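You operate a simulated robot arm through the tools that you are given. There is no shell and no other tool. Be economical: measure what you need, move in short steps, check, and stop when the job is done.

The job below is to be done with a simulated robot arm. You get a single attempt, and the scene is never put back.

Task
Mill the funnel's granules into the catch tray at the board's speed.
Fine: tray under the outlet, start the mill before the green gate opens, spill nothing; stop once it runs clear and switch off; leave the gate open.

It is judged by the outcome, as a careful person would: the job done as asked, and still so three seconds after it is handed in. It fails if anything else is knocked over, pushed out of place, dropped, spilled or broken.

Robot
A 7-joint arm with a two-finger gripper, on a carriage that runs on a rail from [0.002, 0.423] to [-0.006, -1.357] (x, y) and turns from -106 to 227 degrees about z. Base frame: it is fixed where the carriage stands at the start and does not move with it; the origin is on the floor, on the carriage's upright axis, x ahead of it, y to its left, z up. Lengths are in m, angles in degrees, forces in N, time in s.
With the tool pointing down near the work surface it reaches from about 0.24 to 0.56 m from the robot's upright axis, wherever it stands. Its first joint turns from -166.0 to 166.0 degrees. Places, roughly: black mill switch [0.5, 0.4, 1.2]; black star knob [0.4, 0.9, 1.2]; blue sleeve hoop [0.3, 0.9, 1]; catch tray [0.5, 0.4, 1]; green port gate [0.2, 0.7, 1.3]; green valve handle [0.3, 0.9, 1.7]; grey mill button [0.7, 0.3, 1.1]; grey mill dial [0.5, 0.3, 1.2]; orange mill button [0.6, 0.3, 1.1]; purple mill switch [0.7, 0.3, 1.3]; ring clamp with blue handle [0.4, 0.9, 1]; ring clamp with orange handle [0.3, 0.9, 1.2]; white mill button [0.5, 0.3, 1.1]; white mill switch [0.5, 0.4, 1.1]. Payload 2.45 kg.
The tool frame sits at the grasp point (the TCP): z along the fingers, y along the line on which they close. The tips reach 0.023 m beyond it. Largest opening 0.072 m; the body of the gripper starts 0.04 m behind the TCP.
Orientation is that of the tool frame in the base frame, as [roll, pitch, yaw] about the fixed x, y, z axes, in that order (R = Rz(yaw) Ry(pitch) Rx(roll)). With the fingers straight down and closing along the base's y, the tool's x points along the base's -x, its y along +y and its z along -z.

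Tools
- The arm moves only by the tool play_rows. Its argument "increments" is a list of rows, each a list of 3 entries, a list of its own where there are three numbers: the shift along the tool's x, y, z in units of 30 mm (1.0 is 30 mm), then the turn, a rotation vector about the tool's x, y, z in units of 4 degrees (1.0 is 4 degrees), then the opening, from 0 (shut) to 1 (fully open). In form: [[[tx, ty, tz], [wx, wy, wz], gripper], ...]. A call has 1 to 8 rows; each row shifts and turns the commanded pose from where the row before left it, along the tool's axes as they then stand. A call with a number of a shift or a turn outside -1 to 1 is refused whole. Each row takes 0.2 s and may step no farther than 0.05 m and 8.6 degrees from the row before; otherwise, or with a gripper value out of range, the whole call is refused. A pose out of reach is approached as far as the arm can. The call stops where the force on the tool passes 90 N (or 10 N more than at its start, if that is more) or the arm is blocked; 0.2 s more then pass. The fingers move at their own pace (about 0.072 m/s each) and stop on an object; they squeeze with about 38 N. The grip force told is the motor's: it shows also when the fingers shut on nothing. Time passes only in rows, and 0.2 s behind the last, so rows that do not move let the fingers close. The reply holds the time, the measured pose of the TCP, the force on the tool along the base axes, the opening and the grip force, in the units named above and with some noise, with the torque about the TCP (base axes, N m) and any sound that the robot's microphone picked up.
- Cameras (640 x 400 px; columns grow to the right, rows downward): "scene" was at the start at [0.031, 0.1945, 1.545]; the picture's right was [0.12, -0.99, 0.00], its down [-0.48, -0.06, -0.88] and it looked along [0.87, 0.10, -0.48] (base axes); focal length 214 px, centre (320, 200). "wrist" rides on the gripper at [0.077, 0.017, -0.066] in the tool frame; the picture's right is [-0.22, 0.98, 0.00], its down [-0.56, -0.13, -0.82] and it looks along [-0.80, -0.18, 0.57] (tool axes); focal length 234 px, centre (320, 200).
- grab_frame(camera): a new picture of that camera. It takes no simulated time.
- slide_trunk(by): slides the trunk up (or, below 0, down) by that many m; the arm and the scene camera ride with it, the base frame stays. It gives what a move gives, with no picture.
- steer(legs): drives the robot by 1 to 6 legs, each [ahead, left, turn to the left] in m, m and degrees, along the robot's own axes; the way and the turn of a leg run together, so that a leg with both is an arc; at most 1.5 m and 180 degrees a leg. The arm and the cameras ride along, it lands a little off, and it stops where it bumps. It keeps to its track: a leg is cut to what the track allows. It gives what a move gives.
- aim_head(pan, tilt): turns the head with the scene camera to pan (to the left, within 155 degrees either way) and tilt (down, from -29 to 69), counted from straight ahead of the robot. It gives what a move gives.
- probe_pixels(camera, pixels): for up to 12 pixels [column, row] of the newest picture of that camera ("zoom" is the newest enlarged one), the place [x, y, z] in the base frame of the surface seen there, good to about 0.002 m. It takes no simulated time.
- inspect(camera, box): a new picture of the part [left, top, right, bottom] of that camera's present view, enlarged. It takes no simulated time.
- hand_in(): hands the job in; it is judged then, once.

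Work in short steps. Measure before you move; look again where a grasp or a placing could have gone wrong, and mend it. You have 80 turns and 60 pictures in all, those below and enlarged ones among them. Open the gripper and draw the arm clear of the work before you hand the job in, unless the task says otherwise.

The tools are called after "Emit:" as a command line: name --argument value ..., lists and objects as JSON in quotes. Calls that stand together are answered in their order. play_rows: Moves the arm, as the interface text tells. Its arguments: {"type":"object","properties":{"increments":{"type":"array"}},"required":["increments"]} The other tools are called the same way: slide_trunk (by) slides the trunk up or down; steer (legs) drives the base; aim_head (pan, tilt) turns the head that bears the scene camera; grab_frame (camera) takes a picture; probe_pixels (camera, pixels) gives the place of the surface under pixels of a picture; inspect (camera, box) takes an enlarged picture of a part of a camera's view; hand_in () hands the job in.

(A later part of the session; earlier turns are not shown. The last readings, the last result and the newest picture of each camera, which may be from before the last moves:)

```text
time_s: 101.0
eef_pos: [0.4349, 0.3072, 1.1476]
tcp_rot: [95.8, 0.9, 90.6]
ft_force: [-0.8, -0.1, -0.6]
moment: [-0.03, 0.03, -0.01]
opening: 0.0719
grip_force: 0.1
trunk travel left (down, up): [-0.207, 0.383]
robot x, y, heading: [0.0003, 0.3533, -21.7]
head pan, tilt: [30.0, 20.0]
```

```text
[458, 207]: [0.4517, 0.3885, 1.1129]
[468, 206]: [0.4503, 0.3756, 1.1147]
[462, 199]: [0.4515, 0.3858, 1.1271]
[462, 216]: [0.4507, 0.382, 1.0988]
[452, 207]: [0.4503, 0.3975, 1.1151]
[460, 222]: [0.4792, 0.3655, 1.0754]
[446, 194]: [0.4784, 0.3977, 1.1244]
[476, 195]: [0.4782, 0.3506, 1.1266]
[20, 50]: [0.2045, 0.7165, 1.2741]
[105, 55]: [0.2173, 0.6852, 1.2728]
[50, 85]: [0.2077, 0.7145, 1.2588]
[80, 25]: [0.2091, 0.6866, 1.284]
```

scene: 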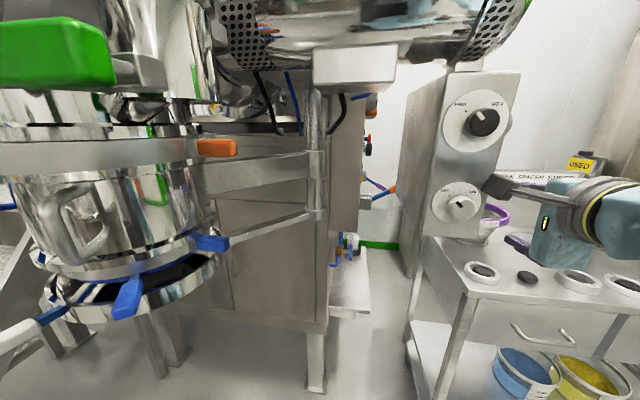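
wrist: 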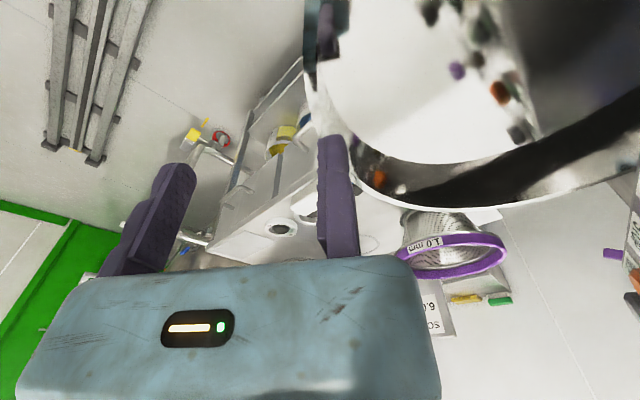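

Axis ≈(y 0.382, z 1.110); the open fingers (1.0756–1.1476) straddle it. I slide +y by 0.075, then in by 1 cm, lower the fixed finger and close.

Emit:
play_rows --increments '[[[0.85, 0, 0], [0, 0, 0], 1], [[0.85, 0, 0], [0, 0, 0], 1], [[0.8, 0, 0], [0, 0, 0], 1], [[0, 0, 0.35], [0, 0, 0], 1]]'

```text
time_s: 102.0
eef_pos: [0.4528, 0.3728, 1.1358]
tcp_rot: [97.3, -0.2, 90.3]
ft_force: [0.3, -0.6, -0.1]
moment: [0.02, -0.04, 0.01]
opening: 0.072
grip_force: 0.1
trunk travel left (down, up): [-0.207, 0.383]
robot x, y, heading: [0.0012, 0.3522, -21.4]
head pan, tilt: [30.0, 20.0]
```

Pose drifted slightly (x 0.4528). I correct y by +9 mm and x by −4 mm and close.

Emit:
play_rows --increments '[[[0.3, 0, -0.13], [0, 0, 0], 1], [[0, 0, 0], [0, 0, 0], 1], [[0, 0, 0], [0, 0, 0], 0], [[0, 0, 0], [0, 0, 0], 0], [[0, 0, 0], [0, 0, 0], 0], [[0, 0, 0], [0, 0, 0], 0]]'

```text
time_s: 103.4
eef_pos: [0.4555, 0.3795, 1.13]
tcp_rot: [98.1, -0.9, 90.4]
ft_force: [-10.8, 7.8, -26.6]
moment: [0.15, 0.15, 0.88]
opening: 0.0386
grip_force: 44.7
trunk travel left (down, up): [-0.207, 0.383]
robot x, y, heading: [0.0054, 0.3522, -21.5]
head pan, tilt: [30.0, 20.0]
```

Held at 0.0386 m. I turn clockwise about the knob's axis, checking forces.

Emit:
play_rows --increments '[[[-0.045, -0.0016, 0], [0, 0, 1], 0], [[-0.045, -0.0016, 0], [0, 0, 1], 0], [[-0.045, -0.0016, 0], [0, 0, 1], 0], [[-0.045, -0.0016, 0], [0, 0, 1], 0], [[-0.045, -0.0016, 0], [0, 0, 1], 0], [[-0.045, -0.0016, 0], [0, 0, 1], 0], [[-0.045, -0.0016, 0], [0, 0, 1], 0], [[-0.045, -0.0016, 0], [0, 0, 1], 0]]'

Emit:
play_rows --increments '[[[-0.045, -0.0016, 0], [0, 0, 1], 0], [[-0.045, -0.0016, 0], [0, 0, 1], 0], [[-0.045, -0.0016, 0], [0, 0, 1], 0], [[-0.045, -0.0016, 0], [0, 0, 1], 0], [[-0.045, -0.0016, 0], [0, 0, 1], 0], [[-0.045, -0.0016, 0], [0, 0, 1], 0], [[-0.045, -0.0016, 0], [0, 0, 1], 0], [[-0.045, -0.0016, 0], [0, 0, 1], 0]]'

```text
time_s: 105.2
eef_pos: [0.4559, 0.37, 1.1265]
tcp_rot: [99.7, -32.7, 85.6]
ft_force: [-4.5, 20.3, -37.8]
moment: [-0.12, -0.39, 0.59]
opening: 0.0389
grip_force: 44.7
trunk travel left (down, up): [-0.207, 0.383]
robot x, y, heading: [-0.0002, 0.3515, -21.3]
head pan, tilt: [30.0, 20.0]
```

```text
time_s: 107.0
eef_pos: [0.4547, 0.364, 1.1243]
tcp_rot: [107.9, -64.2, 74.8]
ft_force: [-2.2, 42.9, -15.5]
moment: [0.4, 0.05, 0.06]
opening: 0.0403
grip_force: 45.2
trunk travel left (down, up): [-0.207, 0.383]
robot x, y, heading: [-0.0003, 0.3502, -21.8]
head pan, tilt: [30.0, 20.0]
```

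64° turned, with a sideways preload growing. I ease 2 mm and turn the remaining 24°.

Emit:
play_rows --increments '[[[-0.045, -0.06, 0], [0, 0, 1], 0], [[-0.045, -0.0016, 0], [0, 0, 1], 0], [[-0.045, -0.0016, 0], [0, 0, 1], 0], [[-0.045, -0.0016, 0], [0, 0, 1], 0], [[-0.045, -0.0016, 0], [0, 0, 1], 0], [[-0.045, -0.0016, 0], [0, 0, 1], 0]]'

Emit:
inspect --camera "scene" --box '[425, 80, 555, 250]'

```text
time_s: 108.4
eef_pos: [0.4537, 0.3628, 1.1147]
tcp_rot: [177.1, -82.0, 4.1]
ft_force: [-4.8, 44.9, -15.8]
moment: [-0.39, 0.02, 0.09]
opening: 0.0381
grip_force: 44.3
trunk travel left (down, up): [-0.207, 0.383]
robot x, y, heading: [0.0021, 0.3505, -21.6]
head pan, tilt: [30.0, 20.0]
```

```text
2.35 times, centred on (490, 165) of scene
```

zoom: 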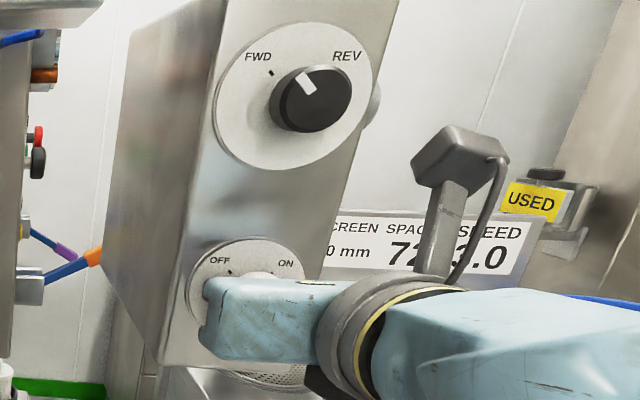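

Black is at FWD. The white knob is turned about 87°. I open, ease off, slip the fingers down below the knob, and back off to look.

Emit:
play_rows --increments '[[[0, 0, 0], [0, 0, 0], 1], [[0, 0, 0], [0, 0, 0], 1], [[0, 0, 0], [0, 0, 0], 1], [[0, 0.3, 0], [0, 0, 0], 1], [[0, 0, -0.5], [0, 0, 0], 1], [[0, 0, -0.5], [0, 0, 0], 1]]'

```text
time_s: 110.0
eef_pos: [0.4382, 0.3285, 1.1097]
tcp_rot: [-171.0, -80.3, -9.2]
ft_force: [1.6, 12.7, -3.8]
moment: [-0.37, 0.07, 0.12]
opening: 0.072
grip_force: 0.0
trunk travel left (down, up): [-0.207, 0.383]
robot x, y, heading: [-0.0008, 0.354, -21.5]
head pan, tilt: [30.0, 20.0]
stopped in row 6: the arm was blocked; the commanded pose is now the measured one
```

The outer finger now leans on the knob. I shift back +y 1 cm and slide down out of it.

Emit:
play_rows --increments '[[[0, -0.4, 0], [0, 0, 0], 1], [[-0.7, 0, 0], [0, 0, 0], 1], [[-0.8, 0, 0], [0, 0, 0], 1], [[-0.8, 0, 0], [0, 0, 0], 1]]'

```text
time_s: 111.2
eef_pos: [0.4358, 0.3095, 1.0402]
tcp_rot: [-162.3, -79.1, -21.2]
ft_force: [-0.2, 0.7, -0.1]
moment: [-0.01, 0.0, -0.02]
opening: 0.072
grip_force: 0.0
trunk travel left (down, up): [-0.207, 0.383]
robot x, y, heading: [-0.0005, 0.3503, -21.5]
head pan, tilt: [30.0, 20.0]
stopped in row 4: the arm was blocked; the commanded pose is now the measured one
```

Free of the knob. I drive right 0.45 m with a turn back to heading 0, and look at the switch.

Emit:
steer --legs '[[0.165, -0.419, 0], [0, 0, 21.5]]'

Emit:
aim_head --pan 40 --tilt 15

Emit:
inspect --camera "scene" --box '[320, 130, 480, 230]'

```text
time_s: 115.2
eef_pos: [0.4179, 0.0186, 1.036]
tcp_rot: [-162.1, -79.2, 1.3]
ft_force: [-0.5, -0.4, -0.1]
moment: [0.01, 0.02, 0.04]
opening: 0.0719
grip_force: 0.0
trunk travel left (down, up): [-0.207, 0.383]
robot x, y, heading: [-0.0022, -0.1066, 1.3]
head pan, tilt: [30.0, 20.0]
```

```text
time_s: 115.9
eef_pos: [0.4181, 0.0203, 1.0355]
tcp_rot: [-162.2, -79.0, 1.2]
ft_force: [-0.6, 0.1, -0.5]
moment: [0.0, -0.02, -0.03]
opening: 0.0721
grip_force: 0.1
trunk travel left (down, up): [-0.207, 0.383]
robot x, y, heading: [0.0008, -0.1073, 1.2]
head pan, tilt: [40.0, 15.0]
```

```text
4.00 times, centred on (400, 180) of scene
```

zoom: 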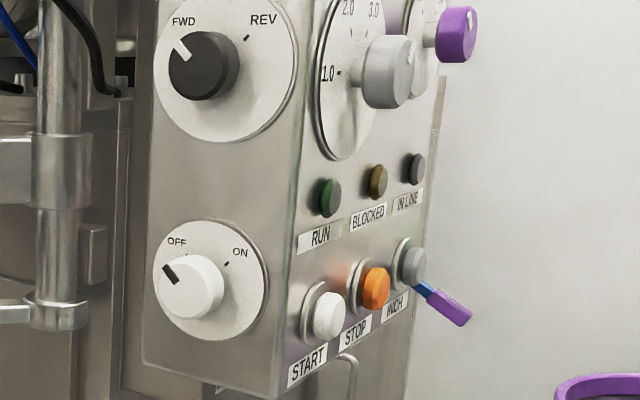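

The white switch still points to OFF: sliding down against the knob evidently turned it back. I redo it and will leave vertically by the trunk this time; first turning the carriage and untwisting the tool.

Emit:
steer --legs '[[0, 0, -22.5]]'

Emit:
play_rows --increments '[[[0, 0, 0], [0, 0, -1], 1], [[0, 0, 0], [0, 0, -1], 1], [[0, 0, 0], [0, 0, -1], 1], [[0, 0, 0], [0, 0, -1], 1], [[0, 0, 0], [0, 0, -1], 1], [[0, 0, 0], [0, 0, -1], 1], [[0, 0, 0], [0, 0, -1], 1], [[0, 0, 0], [0, 0, -1], 1]]'

Emit:
play_rows --increments '[[[0, 0, 0], [0, 0, -1], 1], [[0, 0, 0], [0, 0, -1], 1], [[0, 0, 0], [0, 0, -1], 1], [[0, 0, 0], [0, 0, -1], 1], [[0, 0, 0], [0, 0, -1], 1], [[0, 0, 0], [0, 0, -1], 1], [[0, 0, 0], [0, 0, -1], 1], [[0, 0, 0], [0, 0, -1], 1]]'

Emit:
play_rows --increments '[[[0, 0, 0], [0, 0, -1], 1], [[0, 0, 0], [0, 0, -1], 1], [[0, 0, 0], [0, 0, -1], 1], [[0, 0, 0], [0, 0, -1], 1], [[0, 0, 0], [0, 0, -1], 1]]'

Emit:
slide_trunk --by 0.1

```text
time_s: 117.5
eef_pos: [0.4336, -0.1502, 1.035]
tcp_rot: [-162.2, -79.2, -21.2]
ft_force: [-0.2, 0.5, -0.1]
moment: [0.01, -0.02, -0.01]
opening: 0.0721
grip_force: 0.0
trunk travel left (down, up): [-0.207, 0.383]
robot x, y, heading: [-0.0012, -0.1063, -21.3]
head pan, tilt: [40.0, 15.0]
```

```text
time_s: 119.3
eef_pos: [0.4342, -0.1498, 1.0352]
tcp_rot: [110.9, -59.6, 68.6]
ft_force: [-0.3, -0.4, -0.4]
moment: [0.02, 0.02, -0.03]
opening: 0.0718
grip_force: 0.0
trunk travel left (down, up): [-0.207, 0.383]
robot x, y, heading: [-0.0012, -0.1049, -21.1]
head pan, tilt: [40.0, 15.0]
```

```text
time_s: 121.1
eef_pos: [0.4347, -0.151, 1.0372]
tcp_rot: [101.9, -28.8, 81.1]
ft_force: [0.4, 0.0, 0.1]
moment: [0.0, -0.02, -0.01]
opening: 0.0719
grip_force: 0.0
trunk travel left (down, up): [-0.207, 0.383]
robot x, y, heading: [0.005, -0.1069, -21.0]
head pan, tilt: [40.0, 15.0]
```

```text
time_s: 122.3
eef_pos: [0.4356, -0.1502, 1.0373]
tcp_rot: [100.5, -9.3, 85.2]
ft_force: [0.3, 0.7, -0.2]
moment: [0.01, 0.0, 0.0]
opening: 0.0719
grip_force: 0.0
trunk travel left (down, up): [-0.207, 0.383]
robot x, y, heading: [0.0002, -0.1086, -21.2]
head pan, tilt: [40.0, 15.0]
```

```text
time_s: 123.6
eef_pos: [0.4332, -0.1502, 1.1365]
tcp_rot: [100.5, -9.2, 85.1]
ft_force: [-0.5, 0.4, -0.3]
moment: [-0.01, 0.0, 0.01]
opening: 0.0718
grip_force: 0.1
trunk travel left (down, up): [-0.307, 0.283]
robot x, y, heading: [0.0015, -0.1048, -21.2]
head pan, tilt: [40.0, 15.0]
```

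Fingers nearly vertical again. I lift 8 mm, drive 0.52 m left so they straddle the knob, and advance 1.5 cm.

Emit:
slide_trunk --by 0.008

Emit:
steer --legs '[[-0.188, 0.485, 0]]'

Emit:
play_rows --increments '[[[0.2, 0, 0.25], [0, 0, 0], 1], [[0.1, 0, 0.25], [0, 0, 0], 1]]'

```text
time_s: 124.2
eef_pos: [0.4345, -0.1502, 1.1452]
tcp_rot: [100.5, -9.2, 85.2]
ft_force: [0.6, -0.8, 0.1]
moment: [-0.01, -0.01, 0.03]
opening: 0.0721
grip_force: 0.0
trunk travel left (down, up): [-0.315, 0.275]
robot x, y, heading: [-0.0007, -0.1033, -21.1]
head pan, tilt: [40.0, 15.0]
```

```text
time_s: 127.2
eef_pos: [0.4373, 0.374, 1.1438]
tcp_rot: [100.5, -9.2, 86.2]
ft_force: [-0.6, 0.7, -0.1]
moment: [-0.01, -0.04, 0.01]
opening: 0.0722
grip_force: 0.1
trunk travel left (down, up): [-0.315, 0.275]
robot x, y, heading: [-0.0021, 0.4124, -20.5]
head pan, tilt: [40.0, 15.0]
```

```text
time_s: 127.8
eef_pos: [0.4528, 0.3828, 1.1421]
tcp_rot: [100.5, -9.2, 86.0]
ft_force: [0.4, 0.1, 0.5]
moment: [0.0, 0.0, 0.03]
opening: 0.0719
grip_force: 0.0
trunk travel left (down, up): [-0.315, 0.275]
robot x, y, heading: [0.0013, 0.4102, -20.3]
head pan, tilt: [40.0, 15.0]
```

Positioned at the knob. Now in one go: lower the fixed finger, close, turn 88° clockwise, open, ease off, leave downward by the trunk, drive right and look.

Emit:
play_rows --increments '[[[-0.12, -0.33, 0], [0, 0, 0], 1], [[0, 0, 0], [0, 0, 0], 0], [[0, 0, 0], [0, 0, 0], 0], [[0, 0, 0], [0, 0, 0], 0], [[0, 0, 0], [0, 0, 0], 0]]'

Emit:
play_rows --increments '[[[-0.045, -0.0016, 0], [0, 0, 1], 0], [[-0.045, -0.0016, 0], [0, 0, 1], 0], [[-0.045, -0.0016, 0], [0, 0, 1], 0], [[-0.045, -0.0016, 0], [0, 0, 1], 0], [[-0.045, -0.0016, 0], [0, 0, 1], 0], [[-0.045, -0.0016, 0], [0, 0, 1], 0], [[-0.045, -0.0016, 0], [0, 0, 1], 0], [[-0.045, -0.0016, 0], [0, 0, 1], 0]]'

Emit:
play_rows --increments '[[[-0.045, -0.0016, 0], [0, 0, 1], 0], [[-0.045, -0.0016, 0], [0, 0, 1], 0], [[-0.045, -0.0016, 0], [0, 0, 1], 0], [[-0.045, -0.0016, 0], [0, 0, 1], 0], [[-0.045, -0.0016, 0], [0, 0, 1], 0], [[-0.045, -0.0016, 0], [0, 0, 1], 0], [[-0.045, -0.0016, 0], [0, 0, 1], 0], [[-0.045, -0.0016, 0], [0, 0, 1], 0]]'

Emit:
play_rows --increments '[[[-0.045, -0.0016, 0], [0, 0, 1], 0], [[-0.045, -0.0016, 0], [0, 0, 1], 0], [[-0.045, -0.0016, 0], [0, 0, 1], 0], [[-0.045, -0.0016, 0], [0, 0, 1], 0], [[-0.045, -0.0016, 0], [0, 0, 1], 0], [[-0.045, -0.0016, 0], [0, 0, 1], 0], [[0, 0, 0], [0, 0, 0], 0]]'

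Emit:
play_rows --increments '[[[0, 0, 0], [0, 0, 0], 1], [[0, 0, 0], [0, 0, 0], 1], [[0, 0, 0], [0, 0, 0], 1], [[0, 0, 0], [0, 0, 0], 1], [[0, 0.12, 0], [0, 0, 0], 1]]'

Emit:
slide_trunk --by -0.1

Emit:
inspect --camera "scene" --box '[300, 60, 620, 260]'

```text
time_s: 129.0
eef_pos: [0.4519, 0.3806, 1.1324]
tcp_rot: [100.7, -9.2, 86.1]
ft_force: [-7.4, 2.7, -17.1]
moment: [0.03, -0.03, 0.02]
opening: 0.0392
grip_force: 45.2
trunk travel left (down, up): [-0.315, 0.275]
robot x, y, heading: [0.0019, 0.4124, -20.3]
head pan, tilt: [40.0, 15.0]
```

```text
time_s: 130.8
eef_pos: [0.4512, 0.3719, 1.1301]
tcp_rot: [103.8, -40.5, 78.8]
ft_force: [4.4, 1.0, -15.1]
moment: [-0.09, -0.64, 0.46]
opening: 0.0388
grip_force: 45.5
trunk travel left (down, up): [-0.315, 0.275]
robot x, y, heading: [0.0037, 0.4126, -20.2]
head pan, tilt: [40.0, 15.0]
```

```text
time_s: 132.6
eef_pos: [0.448, 0.3658, 1.1218]
tcp_rot: [122.9, -70.6, 56.4]
ft_force: [8.8, -11.4, 4.0]
moment: [-0.08, -0.56, -0.28]
opening: 0.0375
grip_force: 44.8
trunk travel left (down, up): [-0.315, 0.275]
robot x, y, heading: [0.0011, 0.413, -20.2]
head pan, tilt: [40.0, 15.0]
```

```text
time_s: 134.2
eef_pos: [0.4472, 0.3628, 1.113]
tcp_rot: [-143.8, -77.2, -39.1]
ft_force: [12.9, -22.5, 24.5]
moment: [0.37, -0.09, 0.15]
opening: 0.0379
grip_force: 45.2
trunk travel left (down, up): [-0.315, 0.275]
robot x, y, heading: [0.0011, 0.4105, -20.7]
head pan, tilt: [40.0, 15.0]
```

```text
time_s: 135.4
eef_pos: [0.4459, 0.3624, 1.1116]
tcp_rot: [-144.7, -77.3, -37.9]
ft_force: [-0.5, -9.6, -0.7]
moment: [-0.04, 0.06, -0.04]
opening: 0.0722
grip_force: 0.0
trunk travel left (down, up): [-0.315, 0.275]
robot x, y, heading: [0.0006, 0.414, -20.4]
head pan, tilt: [40.0, 15.0]
```

```text
time_s: 136.7
eef_pos: [0.4458, 0.3619, 1.0105]
tcp_rot: [-144.8, -77.3, -37.9]
ft_force: [-0.3, 0.8, 0.9]
moment: [0.0, -0.02, 0.02]
opening: 0.0721
grip_force: 0.0
trunk travel left (down, up): [-0.215, 0.375]
robot x, y, heading: [0.0021, 0.4127, -20.0]
head pan, tilt: [40.0, 15.0]
```

```text
2.00 times, centred on (460, 160) of scene
```

zoom: 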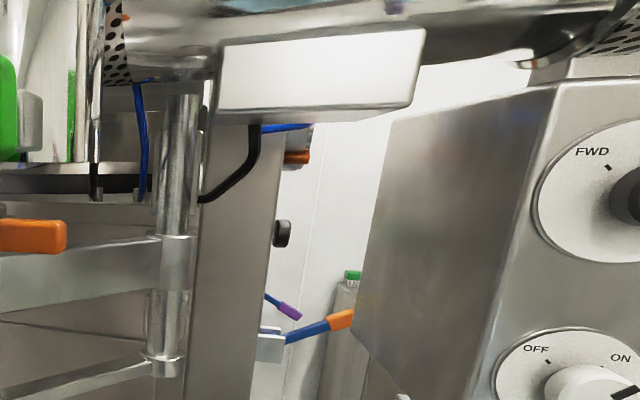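

The white pointer at (625,392) now shows toward ON. I drive right, square the carriage, shut the gripper and swing the tool to point +y for the START button.

Emit:
steer --legs '[[0.1915, -0.526, 0], [0, 0, 20]]'

Emit:
play_rows --increments '[[[0, 0, 0], [0.97, -0.127, -0.18], 0], [[0, 0, 0], [0.97, -0.127, -0.18], 0], [[0, 0, 0], [0.97, -0.127, -0.18], 0], [[0, 0, 0], [0.97, -0.127, -0.18], 0], [[0, 0, 0], [0.97, -0.127, -0.18], 0], [[0, 0, 0], [0.97, -0.127, -0.18], 0], [[0, 0, 0], [0.97, -0.127, -0.18], 0], [[0, 0, 0], [0.97, -0.127, -0.18], 0]]'

Emit:
play_rows --increments '[[[0, 0, 0], [0.97, -0.127, -0.18], 0], [[0, 0, 0], [0.97, -0.127, -0.18], 0], [[0, 0, 0], [0.97, -0.127, -0.18], 0], [[0, 0, 0], [0.97, -0.127, -0.18], 0], [[0, 0, 0], [0.97, -0.127, -0.18], 0], [[0, 0, 0], [0.97, -0.127, -0.18], 0], [[0, 0, 0], [0.97, -0.127, -0.18], 0], [[0, 0, 0], [0.97, -0.127, -0.18], 0]]'

Emit:
play_rows --increments '[[[0, 0, 0], [0.97, -0.127, -0.18], 0], [[0, 0, 0], [0.97, -0.127, -0.18], 0]]'

Emit:
slide_trunk --by 0.08

```text
time_s: 141.0
eef_pos: [0.4343, -0.0409, 1.0121]
tcp_rot: [-145.0, -77.3, -17.9]
ft_force: [0.3, 1.2, -0.5]
moment: [0.01, -0.02, 0.0]
opening: 0.072
grip_force: 0.1
trunk travel left (down, up): [-0.215, 0.375]
robot x, y, heading: [-0.002, -0.1415, -0.5]
head pan, tilt: [40.0, 15.0]
```

```text
time_s: 142.8
eef_pos: [0.4334, -0.0394, 1.0104]
tcp_rot: [-145.2, -77.1, 14.2]
ft_force: [0.4, 0.0, 0.5]
moment: [0.0, -0.03, -0.01]
opening: 0.0001
grip_force: 28.3
trunk travel left (down, up): [-0.215, 0.375]
robot x, y, heading: [-0.002, -0.1459, -0.4]
head pan, tilt: [40.0, 15.0]
```

```text
time_s: 144.6
eef_pos: [0.4336, -0.0409, 1.0124]
tcp_rot: [-145.2, -77.2, 46.1]
ft_force: [0.3, 0.0, -0.5]
moment: [0.02, -0.03, 0.01]
opening: 0.0002
grip_force: 27.7
trunk travel left (down, up): [-0.215, 0.375]
robot x, y, heading: [-0.0003, -0.1462, -0.5]
head pan, tilt: [40.0, 15.0]
```

```text
time_s: 145.2
eef_pos: [0.4347, -0.0415, 1.0128]
tcp_rot: [-145.2, -77.1, 54.0]
ft_force: [0.5, -0.8, 0.0]
moment: [-0.05, 0.03, -0.02]
opening: 0.0
grip_force: 28.5
trunk travel left (down, up): [-0.215, 0.375]
robot x, y, heading: [-0.0007, -0.1444, -0.1]
head pan, tilt: [40.0, 15.0]
```

```text
time_s: 146.4
eef_pos: [0.4338, -0.0406, 1.0915]
tcp_rot: [-145.1, -77.1, 53.8]
ft_force: [-1.0, 0.4, 0.0]
moment: [0.02, -0.01, 0.02]
opening: 0.0
grip_force: 28.5
trunk travel left (down, up): [-0.295, 0.295]
robot x, y, heading: [0.0031, -0.1459, -0.2]
head pan, tilt: [40.0, 15.0]
```

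Tool points +y. I go to the START cap, press about 8 mm, back off and look at the lamps.

Emit:
play_rows --increments '[[[0.217, 0.236, 0.94], [0, 0, 0], 0], [[0.217, 0.236, 0.94], [0, 0, 0], 0], [[0.217, 0.236, 0.94], [0, 0, 0], 0], [[0.217, 0.236, 0.94], [0, 0, 0], 0], [[0.217, 0.236, 0.94], [0, 0, 0], 0], [[0.217, 0.236, 0.94], [0, 0, 0], 0]]'

Emit:
play_rows --increments '[[[0.217, 0.236, 0.94], [0, 0, 0], 0], [[0.217, 0.236, 0.94], [0, 0, 0], 0], [[0.217, 0.236, 0.94], [0, 0, 0], 0], [[0.217, 0.236, 0.94], [0, 0, 0], 0], [[0.217, 0.236, 0.94], [0, 0, 0], 0]]'

Emit:
play_rows --increments '[[[0.06, 0, 0.33], [0, 0, 0], 0], [[0.06, 0, 0.33], [0, 0, 0], 0], [[0.03, 0, 0.15], [0, 0, 0], 0], [[0, 0, 0], [0, 0, 0], 0]]'

Emit:
play_rows --increments '[[[-0.07, 0, -0.4], [0, 0, 0], 0], [[-0.15, 0, -0.8], [0, 0, 0], 0], [[-0.15, 0, -0.8], [0, 0, 0], 0]]'

Emit:
inspect --camera "scene" --box '[310, 110, 490, 230]'

```text
time_s: 147.8
eef_pos: [0.4845, 0.13, 1.0923]
tcp_rot: [-145.0, -77.2, 53.7]
ft_force: [-0.2, -0.6, 0.0]
moment: [0.04, -0.01, 0.03]
opening: 0.0
grip_force: 28.6
trunk travel left (down, up): [-0.295, 0.295]
robot x, y, heading: [-0.0023, -0.1464, -0.7]
head pan, tilt: [40.0, 15.0]
```

```text
time_s: 149.0
eef_pos: [0.5246, 0.2758, 1.0951]
tcp_rot: [-145.0, -77.2, 53.7]
ft_force: [0.3, -0.4, 0.0]
moment: [-0.04, -0.02, 0.04]
opening: 0.0
grip_force: 28.2
trunk travel left (down, up): [-0.295, 0.295]
robot x, y, heading: [-0.0013, -0.1391, -0.4]
head pan, tilt: [40.0, 15.0]
```

```text
time_s: 150.0
eef_pos: [0.5256, 0.2964, 1.0969]
tcp_rot: [-145.1, -77.2, 53.7]
ft_force: [-1.9, -12.5, -0.2]
moment: [0.05, -0.01, 0.06]
opening: 0.0059
grip_force: 27.8
trunk travel left (down, up): [-0.295, 0.295]
robot x, y, heading: [-0.0018, -0.1422, -0.5]
head pan, tilt: [40.0, 15.0]
heard: click
```

```text
time_s: 150.8
eef_pos: [0.5204, 0.2386, 1.0935]
tcp_rot: [-145.2, -77.2, 53.9]
ft_force: [0.3, 0.2, 0.1]
moment: [-0.02, -0.01, 0.0]
opening: 0.0001
grip_force: 28.7
trunk travel left (down, up): [-0.295, 0.295]
robot x, y, heading: [-0.0001, -0.1454, -0.4]
head pan, tilt: [40.0, 15.0]
```

```text
3.33 times, centred on (400, 170) of scene
```

zoom: 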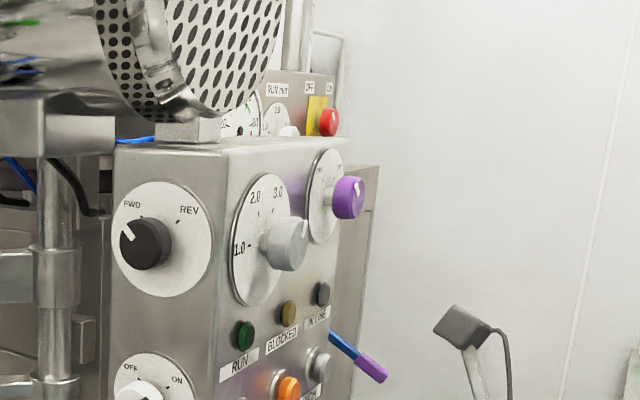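

START clicked, but the RUN lamp at (245,335) looks dark. I look closely at the white switch and lamps.

Emit:
inspect --camera "scene" --box '[325, 200, 405, 250]'

Emit:
probe_pixels --camera "zoom" --pixels '[[120, 220], [150, 190], [170, 180], [190, 160], [215, 160], [120, 280], [90, 230], [180, 240]]'

```text
8.00 times, centred on (365, 225) of scene
```

zoom: 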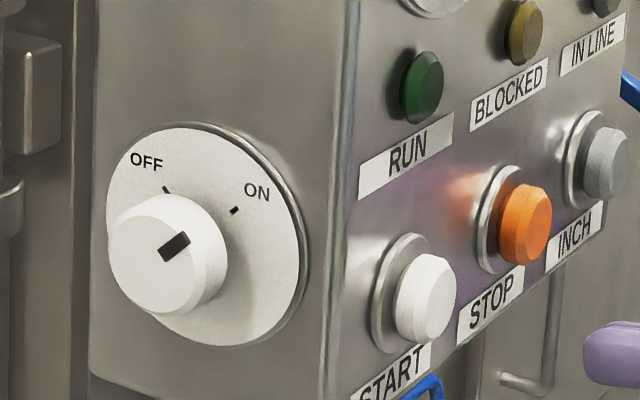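

```text
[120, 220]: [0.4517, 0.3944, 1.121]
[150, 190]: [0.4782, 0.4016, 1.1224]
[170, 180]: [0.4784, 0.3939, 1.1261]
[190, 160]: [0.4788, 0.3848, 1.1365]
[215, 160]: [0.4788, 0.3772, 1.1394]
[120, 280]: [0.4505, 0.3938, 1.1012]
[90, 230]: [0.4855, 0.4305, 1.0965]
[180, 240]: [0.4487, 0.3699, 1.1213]
```

White points exactly to ON, yet RUN is dark. I listen for a moment, then press START again, deeper and longer.

Emit:
play_rows --increments '[[[0, 0, 0], [0, 0, 0], 0], [[0, 0, 0], [0, 0, 0], 0]]'

Emit:
play_rows --increments '[[[0.15, 0.03, 0.68], [0, 0, 0], 0], [[0.15, 0.03, 0.68], [0, 0, 0], 0], [[0.15, 0.03, 0.68], [0, 0, 0], 0], [[0, 0, 0], [0, 0, 0], 0], [[0, 0, 0], [0, 0, 0], 0], [[0, 0, 0], [0, 0, 0], 0]]'

Emit:
play_rows --increments '[[[-0.15, -0.03, -0.68], [0, 0, 0], 0], [[-0.15, -0.03, -0.68], [0, 0, 0], 0], [[-0.15, -0.03, -0.68], [0, 0, 0], 0], [[0, 0, 0], [0, 0, 0], 0]]'

```text
time_s: 151.4
eef_pos: [0.5206, 0.239, 1.0933]
tcp_rot: [-145.1, -77.2, 53.9]
ft_force: [0.8, 0.4, 0.5]
moment: [-0.04, -0.01, 0.01]
opening: 0.0
grip_force: 28.6
trunk travel left (down, up): [-0.295, 0.295]
robot x, y, heading: [-0.0032, -0.1451, -0.3]
head pan, tilt: [40.0, 15.0]
```

```text
time_s: 152.8
eef_pos: [0.5281, 0.2981, 1.0954]
tcp_rot: [-145.3, -77.3, 53.8]
ft_force: [-6.0, -31.0, -5.1]
moment: [-0.03, -0.19, 0.15]
opening: 0.006
grip_force: 28.6
trunk travel left (down, up): [-0.295, 0.295]
robot x, y, heading: [-0.0007, -0.1411, -0.6]
head pan, tilt: [40.0, 15.0]
heard: click
```

```text
time_s: 153.8
eef_pos: [0.5216, 0.2386, 1.094]
tcp_rot: [-145.1, -77.2, 53.7]
ft_force: [0.1, 0.2, -0.5]
moment: [0.0, 0.0, -0.01]
opening: 0.0003
grip_force: 28.3
trunk travel left (down, up): [-0.295, 0.295]
robot x, y, heading: [0.0015, -0.1428, -0.8]
head pan, tilt: [40.0, 15.0]
```

Clicks but no running sound; all lamps stay dark, so the panel lacks power: the purple OFF/ON switch beside the dial must be the mill's supply. I untwist the tool for it and measure the purple knob.

Emit:
inspect --camera "scene" --box '[377, 145, 441, 185]'

Emit:
probe_pixels --camera "zoom" --pixels '[[330, 240], [355, 240], [350, 200], [350, 280], [370, 230], [335, 270], [340, 215], [300, 240], [260, 240], [260, 160], [300, 170], [365, 260]]'

Emit:
play_rows --increments '[[[0, 0, -0.5], [0, 0, -1], 1], [[0, 0, -0.5], [0, 0, -1], 1], [[0, 0, 0], [0, 0, -1], 1], [[0, 0, 0], [0, 0, -1], 1], [[0, 0, 0], [0, 0, -1], 1], [[0, 0, 0], [0, 0, -1], 1], [[0, 0, 0], [0, 0, -1], 1], [[0, 0, 0], [0, 0, -1], 1]]'

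Emit:
play_rows --increments '[[[0, 0, 0], [0, 0, -1], 1], [[0, 0, 0], [0, 0, -1], 1], [[0, 0, 0], [0, 0, -1], 1], [[0, 0, 0], [0, 0, -1], 1], [[0, 0, 0], [0, 0, -1], 1], [[0, 0, 0], [0, 0, -1], 1], [[0, 0, 0], [0, 0, -1], 1], [[0, 0, 0], [0, 0, -1], 1]]'

Emit:
play_rows --increments '[[[0, 0, 0], [0, 0, -1], 1], [[0, 0, 0], [0, 0, -1], 1], [[0, 0, 0], [0, 0, -1], 1], [[0, 0, 0], [0, 0, -1], 1], [[0, 0, 0], [0, 0, -1], 1], [[0, 0, 0], [0, 0, -1], 1]]'

Emit:
steer --legs '[[0, 0.1, 0]]'

```text
10.00 times, centred on (409, 165) of scene
```

zoom: 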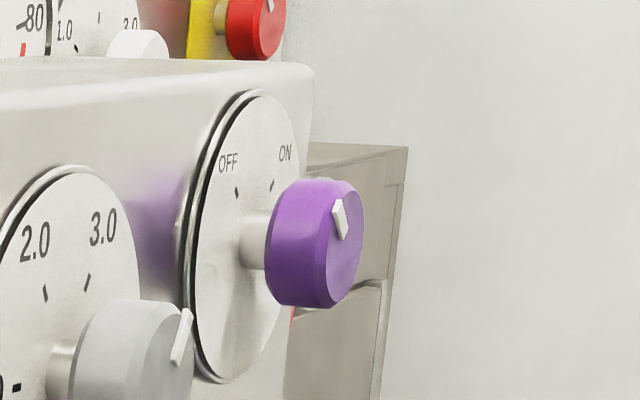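

```text
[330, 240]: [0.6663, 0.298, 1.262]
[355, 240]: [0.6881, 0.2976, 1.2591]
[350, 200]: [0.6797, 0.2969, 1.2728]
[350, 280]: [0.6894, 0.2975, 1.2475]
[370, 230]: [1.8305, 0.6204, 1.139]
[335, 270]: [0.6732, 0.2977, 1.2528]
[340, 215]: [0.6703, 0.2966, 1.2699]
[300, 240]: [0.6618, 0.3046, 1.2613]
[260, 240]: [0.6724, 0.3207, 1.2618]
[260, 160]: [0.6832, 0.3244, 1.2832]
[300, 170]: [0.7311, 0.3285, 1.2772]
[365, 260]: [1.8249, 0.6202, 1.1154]
```

```text
time_s: 155.6
eef_pos: [0.5233, 0.2095, 1.0999]
tcp_rot: [114.0, -63.3, 157.7]
ft_force: [0.4, 0.5, -0.4]
moment: [0.01, 0.0, -0.03]
opening: 0.0717
grip_force: 0.1
trunk travel left (down, up): [-0.295, 0.295]
robot x, y, heading: [-0.0017, -0.1457, -0.6]
head pan, tilt: [40.0, 15.0]
```

```text
time_s: 157.4
eef_pos: [0.5225, 0.2087, 1.1014]
tcp_rot: [102.5, -32.6, 172.4]
ft_force: [0.3, 0.9, 0.6]
moment: [-0.01, 0.03, 0.0]
opening: 0.0723
grip_force: 0.1
trunk travel left (down, up): [-0.295, 0.295]
robot x, y, heading: [0.0061, -0.1422, -0.6]
head pan, tilt: [40.0, 15.0]
```

```text
time_s: 158.8
eef_pos: [0.5228, 0.2084, 1.1006]
tcp_rot: [100.6, -9.2, 177.8]
ft_force: [-0.4, 0.9, 0.3]
moment: [0.01, -0.01, -0.04]
opening: 0.0721
grip_force: 0.1
trunk travel left (down, up): [-0.295, 0.295]
robot x, y, heading: [0.0016, -0.1441, -0.1]
head pan, tilt: [40.0, 15.0]
```

```text
time_s: 159.9
eef_pos: [0.5256, 0.2989, 1.1016]
tcp_rot: [100.5, -9.1, 177.2]
ft_force: [5.1, -32.7, 5.4]
moment: [0.04, -0.02, -0.18]
opening: 0.0719
grip_force: 0.0
trunk travel left (down, up): [-0.295, 0.295]
robot x, y, heading: [0.0014, -0.0456, -0.6]
head pan, tilt: [40.0, 15.0]
heard: click
```

The drive bumped START (harmless, no power). Purple axis ≈(0.677, 1.261), front y 0.2975. I back off, level the tool, raise the trunk and move across to it.

Emit:
play_rows --increments '[[[0, 0, -0.9], [0, 0, 0], 1], [[0, 0, -0.9], [0, 0, 0], 1], [[0, 0, -0.9], [0, 0, 0], 1], [[0, 0, 0], [-0.83, 0, 0], 1], [[0, 0, 0], [-0.83, 0, 0], 1], [[0, 0, 0], [-0.83, 0, 0], 1]]'

Emit:
slide_trunk --by 0.19

Emit:
play_rows --increments '[[[-0.85, 0, 0], [0, 0, 0], 1], [[-0.85, 0, 0], [0, 0, 0], 1], [[-0.85, 0, 0], [0, 0, 0], 1], [[-0.85, 0, 0], [0, 0, 0], 1], [[-0.85, 0, 0], [0, 0, 0], 1], [[-0.85, 0, 0], [0, 0, 0], 1]]'

```text
time_s: 161.3
eef_pos: [0.5237, 0.2225, 1.1153]
tcp_rot: [90.6, -9.1, 177.2]
ft_force: [-0.1, 0.2, 0.5]
moment: [0.02, 0.01, -0.03]
opening: 0.0718
grip_force: 0.1
trunk travel left (down, up): [-0.295, 0.295]
robot x, y, heading: [0.001, -0.0473, -0.6]
head pan, tilt: [40.0, 15.0]
```

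```text
time_s: 163.4
eef_pos: [0.5227, 0.2233, 1.3067]
tcp_rot: [90.7, -9.2, 177.2]
ft_force: [0.1, 0.6, 0.7]
moment: [0.0, 0.01, 0.03]
opening: 0.0718
grip_force: 0.0
trunk travel left (down, up): [-0.485, 0.105]
robot x, y, heading: [-0.0043, -0.0505, -0.5]
head pan, tilt: [40.0, 15.0]
```

```text
time_s: 164.8
eef_pos: [0.6756, 0.2169, 1.2811]
tcp_rot: [90.7, -9.2, 177.2]
ft_force: [0.0, 0.1, -0.2]
moment: [0.02, -0.02, -0.02]
opening: 0.072
grip_force: 0.0
trunk travel left (down, up): [-0.485, 0.105]
robot x, y, heading: [-0.0019, -0.0441, -0.5]
head pan, tilt: [40.0, 15.0]
```

The purple knob is in reach. I grip it, turn 88° clockwise, release, retreat; then lower the trunk, cross to START and press it.

Emit:
play_rows --increments '[[[0, 0.2, 0.9], [0, 0, 0], 1], [[0, 0, 0.9], [0, 0, 0], 1], [[0, 0, 0.85], [0, 0, 0], 1], [[0, -0.15, 0], [0, 0, 0], 1], [[0, 0, 0], [0, 0, 0], 0], [[0, 0, 0], [0, 0, 0], 0], [[0, 0, 0], [0, 0, 0], 0], [[0, 0, 0], [0, 0, 0], 0]]'

Emit:
play_rows --increments '[[[-0.045, -0.0016, 0], [0, 0, 1], 0], [[-0.045, -0.0016, 0], [0, 0, 1], 0], [[-0.045, -0.0016, 0], [0, 0, 1], 0], [[-0.045, -0.0016, 0], [0, 0, 1], 0], [[-0.045, -0.0016, 0], [0, 0, 1], 0], [[-0.045, -0.0016, 0], [0, 0, 1], 0], [[-0.045, -0.0016, 0], [0, 0, 1], 0], [[-0.045, -0.0016, 0], [0, 0, 1], 0]]'

Emit:
play_rows --increments '[[[-0.045, -0.0016, 0], [0, 0, 1], 0], [[-0.045, -0.0016, 0], [0, 0, 1], 0], [[-0.045, -0.0016, 0], [0, 0, 1], 0], [[-0.045, -0.0016, 0], [0, 0, 1], 0], [[-0.045, -0.0016, 0], [0, 0, 1], 0], [[-0.045, -0.0016, 0], [0, 0, 1], 0], [[-0.045, -0.0016, 0], [0, 0, 1], 0], [[-0.045, -0.0016, 0], [0, 0, 1], 0]]'

Emit:
play_rows --increments '[[[-0.045, -0.0016, 0], [0, 0, 1], 0], [[-0.045, -0.0016, 0], [0, 0, 1], 0], [[-0.045, -0.0016, 0], [0, 0, 1], 0], [[-0.045, -0.0016, 0], [0, 0, 1], 0], [[-0.045, -0.0016, 0], [0, 0, 1], 0], [[-0.045, -0.0016, 0], [0, 0, 1], 0], [[0, 0, 0], [0, 0, 0], 0]]'

Emit:
play_rows --increments '[[[0, 0, 0], [0, 0, 0], 1], [[0, 0, 0], [0, 0, 0], 1], [[0, 0, 0], [0, 0, 0], 1], [[0, 0.1, 0], [0, 0, 0], 1], [[0, 0, -1], [0, 0, 0], 1], [[0, 0, -1], [0, 0, 0], 1], [[0, 0, -1], [0, 0, 0], 0]]'

Emit:
slide_trunk --by -0.165

Emit:
play_rows --increments '[[[-0.12, -0.985, 0], [0, 0, 0], 0], [[-0.12, -0.985, 0], [0, 0, 0], 0], [[-0.12, -0.985, 0], [0, 0, 0], 0], [[-0.12, -0.985, 0], [0, 0, 0], 0], [[-0.12, -0.985, 0], [0, 0, 0], 0], [[-0.12, -0.985, 0], [0, 0, 0], 0]]'

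```text
time_s: 166.6
eef_pos: [0.6812, 0.2968, 1.2776]
tcp_rot: [91.0, -9.3, 177.2]
ft_force: [-20.2, -7.3, -36.0]
moment: [-0.55, 0.56, 0.45]
opening: 0.038
grip_force: 45.5
trunk travel left (down, up): [-0.485, 0.105]
robot x, y, heading: [0.0, -0.0483, -0.5]
head pan, tilt: [40.0, 15.0]
```

```text
time_s: 168.4
eef_pos: [0.6895, 0.2951, 1.2746]
tcp_rot: [91.2, -41.3, 176.5]
ft_force: [0.5, 0.8, -29.8]
moment: [-0.94, -0.35, 0.02]
opening: 0.0378
grip_force: 44.6
trunk travel left (down, up): [-0.485, 0.105]
robot x, y, heading: [-0.0014, -0.0489, -0.4]
head pan, tilt: [40.0, 15.0]
```

```text
time_s: 170.2
eef_pos: [0.6952, 0.2941, 1.2675]
tcp_rot: [92.9, -73.3, 174.5]
ft_force: [8.7, 11.7, -17.0]
moment: [-1.23, -0.37, 0.14]
opening: 0.0376
grip_force: 45.0
trunk travel left (down, up): [-0.485, 0.105]
robot x, y, heading: [0.0027, -0.0474, -0.6]
head pan, tilt: [40.0, 15.0]
```

```text
time_s: 171.8
eef_pos: [0.6989, 0.2937, 1.261]
tcp_rot: [-95.6, -82.5, 2.8]
ft_force: [30.9, 12.2, 6.0]
moment: [-1.22, 0.05, 0.12]
opening: 0.0375
grip_force: 45.2
trunk travel left (down, up): [-0.485, 0.105]
robot x, y, heading: [-0.0021, -0.047, -0.5]
head pan, tilt: [40.0, 15.0]
```

```text
time_s: 173.4
eef_pos: [0.6925, 0.2037, 1.2641]
tcp_rot: [-95.6, -82.8, 2.8]
ft_force: [0.5, 0.0, -0.7]
moment: [0.04, -0.02, 0.02]
opening: 0.0172
grip_force: 0.4
trunk travel left (down, up): [-0.485, 0.105]
robot x, y, heading: [-0.0024, -0.0444, -0.7]
head pan, tilt: [40.0, 15.0]
```

```text
time_s: 175.3
eef_pos: [0.6925, 0.2047, 1.0988]
tcp_rot: [-95.5, -82.8, 2.8]
ft_force: [0.5, 0.2, -0.4]
moment: [-0.04, 0.0, -0.03]
opening: 0.0001
grip_force: 28.4
trunk travel left (down, up): [-0.32, 0.27]
robot x, y, heading: [-0.0015, -0.0468, -0.5]
head pan, tilt: [40.0, 15.0]
```

```text
time_s: 176.7
eef_pos: [0.5153, 0.2114, 1.0997]
tcp_rot: [-95.6, -82.7, 2.8]
ft_force: [0.9, 0.6, 0.6]
moment: [-0.01, -0.02, 0.01]
opening: 0.0
grip_force: 28.3
trunk travel left (down, up): [-0.32, 0.27]
robot x, y, heading: [-0.0005, -0.0494, -0.6]
head pan, tilt: [40.0, 15.0]
```

Purple was turned; I'm in front of START. I press, hold, retreat and listen.

Emit:
play_rows --increments '[[[-0.17, 0, 0.9], [0, 0, 0], 0], [[0, 0, 0.9], [0, 0, 0], 0], [[0, 0, 0.7], [0, 0, 0], 0], [[0, 0, 0.4], [0, 0, 0], 0], [[0, 0, 0], [0, 0, 0], 0], [[0, 0, 0], [0, 0, 0], 0]]'

Emit:
play_rows --increments '[[[0, 0, -0.9], [0, 0, 0], 0], [[0, 0, -0.9], [0, 0, 0], 0], [[0, 0, -0.9], [0, 0, 0], 0], [[0, 0, -0.9], [0, 0, 0], 0], [[0, 0, 0], [0, 0, 0], 0]]'

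Emit:
inspect --camera "scene" --box '[290, 130, 450, 250]'

```text
time_s: 178.1
eef_pos: [0.5192, 0.2985, 1.0927]
tcp_rot: [-95.4, -82.8, 2.4]
ft_force: [-4.7, -19.3, -3.3]
moment: [-0.06, -0.03, 0.12]
opening: 0.006
grip_force: 28.8
trunk travel left (down, up): [-0.32, 0.27]
robot x, y, heading: [-0.0013, -0.0478, -0.6]
head pan, tilt: [40.0, 15.0]
heard: click
```

```text
time_s: 179.3
eef_pos: [0.5137, 0.1903, 1.0935]
tcp_rot: [-95.6, -82.7, 2.9]
ft_force: [-0.4, 0.0, -0.2]
moment: [-0.03, -0.01, 0.0]
opening: 0.0001
grip_force: 28.3
trunk travel left (down, up): [-0.32, 0.27]
robot x, y, heading: [0.0, -0.0469, -0.5]
head pan, tilt: [40.0, 15.0]
```

```text
3.33 times, centred on (370, 190) of scene
```

zoom: 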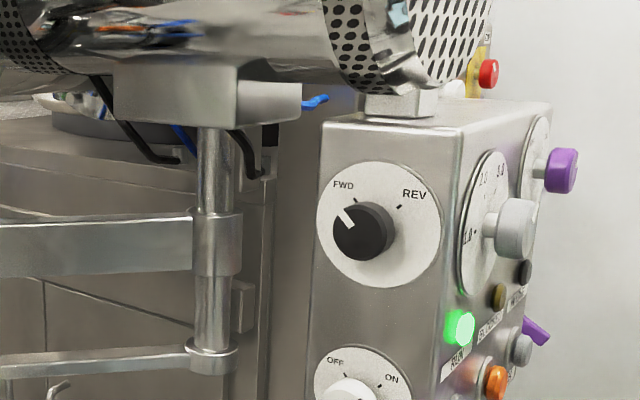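

The RUN lamp is lit: the mill runs at 3.0 with the gate still shut. Now the gate: I untwist the tool (fingers vertical), bring the hand to x≈0.21 on the robot's left, raise the trunk and drive nearer the green T-handle.

Emit:
play_rows --increments '[[[0, 0, 0], [0, 0, -1], 1], [[0, 0, 0], [0, 0, -1], 1], [[0, 0, 0], [0, 0, -1], 1], [[0, 0, 0], [0, 0, -1], 1], [[0, 0, 0], [0, 0, -1], 1], [[0, 0, 0], [0, 0, -1], 1], [[0, 0, 0], [0, 0, -1], 1], [[0, 0, 0], [0, 0, -1], 1]]'

Emit:
play_rows --increments '[[[0, 0, 0], [0, 0, -1], 1], [[0, 0, 0], [0, 0, -1], 1], [[0, 0, 0], [0, 0, -1], 1], [[0, 0, 0], [0, 0, -1], 1], [[0, 0, 0], [0, 0, -1], 1], [[0, 0, 0], [0, 0, -1], 1], [[0, 0, 0], [0, 0, -1], 1], [[0, 0, 0], [0, 0, -1], 1]]'

Emit:
play_rows --increments '[[[0, 0, 0], [0, 0, -1], 1], [[0, 0, 0], [0, 0, -1], 1], [[0, 0, 0], [0, 0, -1], 1], [[0, 0, 0], [0, 0, -1], 1], [[0, 0, 0], [0, 0, -1], 1], [[0, 0, 0], [0, 0, -1], 1], [[0, 0, 0], [0, 0, -1], 1], [[0, 0, 0], [0, 0, -1], 1]]'

Emit:
play_rows --increments '[[[0.97, 0, 0], [0, 0, 0], 1], [[0.97, 0, 0], [0, 0, 0], 1], [[0.97, 0, 0], [0, 0, 0], 1], [[0.97, 0, 0], [0, 0, 0], 1], [[0.97, 0, 0], [0, 0, 0], 1]]'

Emit:
play_rows --increments '[[[0.6, 0, 0.85], [0, 0, 0], 1], [[0.6, 0, 0.85], [0, 0, 0], 1], [[0.6, 0, 0.85], [0, 0, 0], 1], [[0.6, 0, 0.85], [0, 0, 0], 1], [[0.6, 0, 0.85], [0, 0, 0], 1], [[0.6, 0, 0.85], [0, 0, 0], 1], [[0.6, 0, 0.85], [0, 0, 0], 1], [[0.6, 0, 0.85], [0, 0, 0], 1]]'

Emit:
slide_trunk --by 0.16

Emit:
steer --legs '[[0, 0.14, 0]]'

```text
time_s: 181.1
eef_pos: [0.5124, 0.1925, 1.0958]
tcp_rot: [91.5, -65.2, 175.8]
ft_force: [0.6, 0.2, -0.1]
moment: [0.0, 0.0, -0.02]
opening: 0.0717
grip_force: 0.1
trunk travel left (down, up): [-0.32, 0.27]
robot x, y, heading: [0.0009, -0.0456, -0.7]
head pan, tilt: [40.0, 15.0]
```

```text
time_s: 182.9
eef_pos: [0.5123, 0.1927, 1.0949]
tcp_rot: [90.8, -33.1, 176.9]
ft_force: [0.2, 0.6, 0.1]
moment: [-0.02, 0.02, 0.05]
opening: 0.072
grip_force: 0.2
trunk travel left (down, up): [-0.32, 0.27]
robot x, y, heading: [-0.0014, -0.0425, -0.8]
head pan, tilt: [40.0, 15.0]
```

```text
time_s: 184.7
eef_pos: [0.5125, 0.1927, 1.094]
tcp_rot: [90.7, -1.1, 177.3]
ft_force: [0.2, 0.2, 0.6]
moment: [-0.02, 0.0, 0.0]
opening: 0.0718
grip_force: 0.1
trunk travel left (down, up): [-0.32, 0.27]
robot x, y, heading: [-0.002, -0.0496, -0.5]
head pan, tilt: [40.0, 15.0]
```

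```text
time_s: 185.9
eef_pos: [0.3692, 0.2011, 1.0974]
tcp_rot: [90.7, -1.2, 177.3]
ft_force: [0.2, 0.0, 0.1]
moment: [0.01, -0.01, 0.04]
opening: 0.0723
grip_force: 0.1
trunk travel left (down, up): [-0.32, 0.27]
robot x, y, heading: [-0.0013, -0.0483, -0.6]
head pan, tilt: [40.0, 15.0]
```

```text
time_s: 187.7
eef_pos: [0.2302, 0.4102, 1.099]
tcp_rot: [90.7, -1.2, 177.3]
ft_force: [0.5, 0.5, 0.3]
moment: [-0.03, -0.03, -0.02]
opening: 0.0721
grip_force: 0.0
trunk travel left (down, up): [-0.32, 0.27]
robot x, y, heading: [-0.0024, -0.0467, -0.7]
head pan, tilt: [40.0, 15.0]
```

```text
time_s: 189.5
eef_pos: [0.2304, 0.4094, 1.2587]
tcp_rot: [90.7, -1.2, 177.3]
ft_force: [0.1, 0.2, -0.9]
moment: [-0.02, 0.01, -0.03]
opening: 0.0719
grip_force: 0.0
trunk travel left (down, up): [-0.48, 0.11]
robot x, y, heading: [0.0007, -0.0454, -0.7]
head pan, tilt: [40.0, 15.0]
```

```text
time_s: 190.8
eef_pos: [0.2327, 0.5434, 1.2587]
tcp_rot: [90.7, -1.3, 177.3]
ft_force: [0.0, -0.4, 0.5]
moment: [-0.01, 0.01, 0.02]
opening: 0.0721
grip_force: 0.0
trunk travel left (down, up): [-0.48, 0.11]
robot x, y, heading: [0.0005, 0.0893, -0.5]
head pan, tilt: [40.0, 15.0]
```

I line up with the T-handle (centre z≈1.272, x≈0.211), slide the fingers over and under it, grip, and pull toward −x.

Emit:
play_rows --increments '[[[0.45, 0.65, 0], [0, 0, 0], 1], [[0.45, 0.65, 0], [0, 0, 0], 1]]'

Emit:
steer --legs '[[0, 0.08, 0]]'

Emit:
play_rows --increments '[[[0, 0, 0.7], [0, 0, 0], 1], [[0, 0, 0.7], [0, 0, 0], 1], [[0, 0, 0.65], [0, 0, 0], 1], [[0, -0.15, 0], [0, 0, 0], 1], [[0, 0, 0], [0, 0, 0], 0], [[0, 0, 0], [0, 0, 0], 0], [[0, 0, 0], [0, 0, 0], 0], [[0, 0, 0], [0, 0, 0], 0]]'

Emit:
play_rows --increments '[[[0.4, 0, 0], [0, 0, 0], 0], [[0.4, 0, 0], [0, 0, 0], 0]]'

```text
time_s: 191.4
eef_pos: [0.2068, 0.5449, 1.2984]
tcp_rot: [90.7, -1.3, 177.2]
ft_force: [-0.1, -0.7, 0.4]
moment: [-0.03, 0.0, -0.01]
opening: 0.0722
grip_force: 0.0
trunk travel left (down, up): [-0.48, 0.11]
robot x, y, heading: [-0.0011, 0.0885, -0.5]
head pan, tilt: [40.0, 15.0]
```

```text
time_s: 192.5
eef_pos: [0.2061, 0.6241, 1.2982]
tcp_rot: [90.7, -1.2, 177.4]
ft_force: [0.0, -0.1, 0.4]
moment: [0.01, 0.01, 0.01]
opening: 0.0721
grip_force: 0.0
trunk travel left (down, up): [-0.48, 0.11]
robot x, y, heading: [0.002, 0.1692, -0.4]
head pan, tilt: [40.0, 15.0]
```

```text
time_s: 194.3
eef_pos: [0.2085, 0.6869, 1.2854]
tcp_rot: [91.2, -1.1, 177.2]
ft_force: [-6.4, -10.4, -43.4]
moment: [-0.32, -0.05, 0.36]
opening: 0.0283
grip_force: 44.9
trunk travel left (down, up): [-0.48, 0.11]
robot x, y, heading: [0.002, 0.162, -0.5]
head pan, tilt: [40.0, 15.0]
```

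```text
time_s: 194.9
eef_pos: [0.1853, 0.6861, 1.2879]
tcp_rot: [91.4, -1.2, 177.4]
ft_force: [1.0, -5.5, -44.3]
moment: [-0.22, -0.2, 0.29]
opening: 0.0291
grip_force: 44.9
trunk travel left (down, up): [-0.48, 0.11]
robot x, y, heading: [0.0033, 0.1617, -0.2]
head pan, tilt: [40.0, 15.0]
```

The handle follows with little force: it is a slide gate. I pull on until it stops, then release and retreat, and aim the head at the funnel.

Emit:
play_rows --increments '[[[0.5, 0, 0], [0, 0, 0], 0], [[0.5, 0, 0], [0, 0, 0], 0], [[0.5, 0, 0], [0, 0, 0], 0], [[0.4, 0, 0], [0, 0, 0], 0], [[0.3, 0, 0], [0, 0, 0], 0]]'

Emit:
play_rows --increments '[[[0, 0, 0], [0, 0, 0], 1], [[0, 0, 0], [0, 0, 0], 1], [[0, 0, 0], [0, 0, 0], 1], [[0, 0.15, 0], [0, 0, 0], 1], [[0, 0, -0.9], [0, 0, 0], 1], [[0, 0, -0.9], [0, 0, 0], 1], [[0, 0, -0.9], [0, 0, 0], 1], [[0, 0, -0.9], [0, 0, 0], 1]]'

Emit:
aim_head --pan 50 --tilt 25

Emit:
probe_pixels --camera "scene" --pixels '[[320, 200]]'

```text
time_s: 196.1
eef_pos: [0.118, 0.6884, 1.2956]
tcp_rot: [90.6, -1.2, 177.3]
ft_force: [0.0, 0.4, -0.1]
moment: [0.0, 0.04, 0.02]
opening: 0.0
grip_force: 29.0
trunk travel left (down, up): [-0.48, 0.11]
robot x, y, heading: [0.0021, 0.1663, -0.3]
head pan, tilt: [40.0, 15.0]
```

```text
time_s: 197.9
eef_pos: [0.1159, 0.5812, 1.2988]
tcp_rot: [90.7, -1.2, 177.3]
ft_force: [-0.2, 0.2, 0.9]
moment: [0.01, -0.01, 0.03]
opening: 0.0718
grip_force: 0.0
trunk travel left (down, up): [-0.48, 0.11]
robot x, y, heading: [0.0019, 0.1644, -0.5]
head pan, tilt: [40.0, 15.0]
```

```text
time_s: 198.6
eef_pos: [0.1175, 0.5822, 1.3006]
tcp_rot: [90.7, -1.2, 177.3]
ft_force: [0.1, -0.2, -1.1]
moment: [0.01, 0.03, 0.0]
opening: 0.072
grip_force: 0.1
trunk travel left (down, up): [-0.48, 0.11]
robot x, y, heading: [-0.0009, 0.1694, -0.5]
head pan, tilt: [50.0, 25.0]
```

```text
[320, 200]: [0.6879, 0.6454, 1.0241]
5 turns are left
```

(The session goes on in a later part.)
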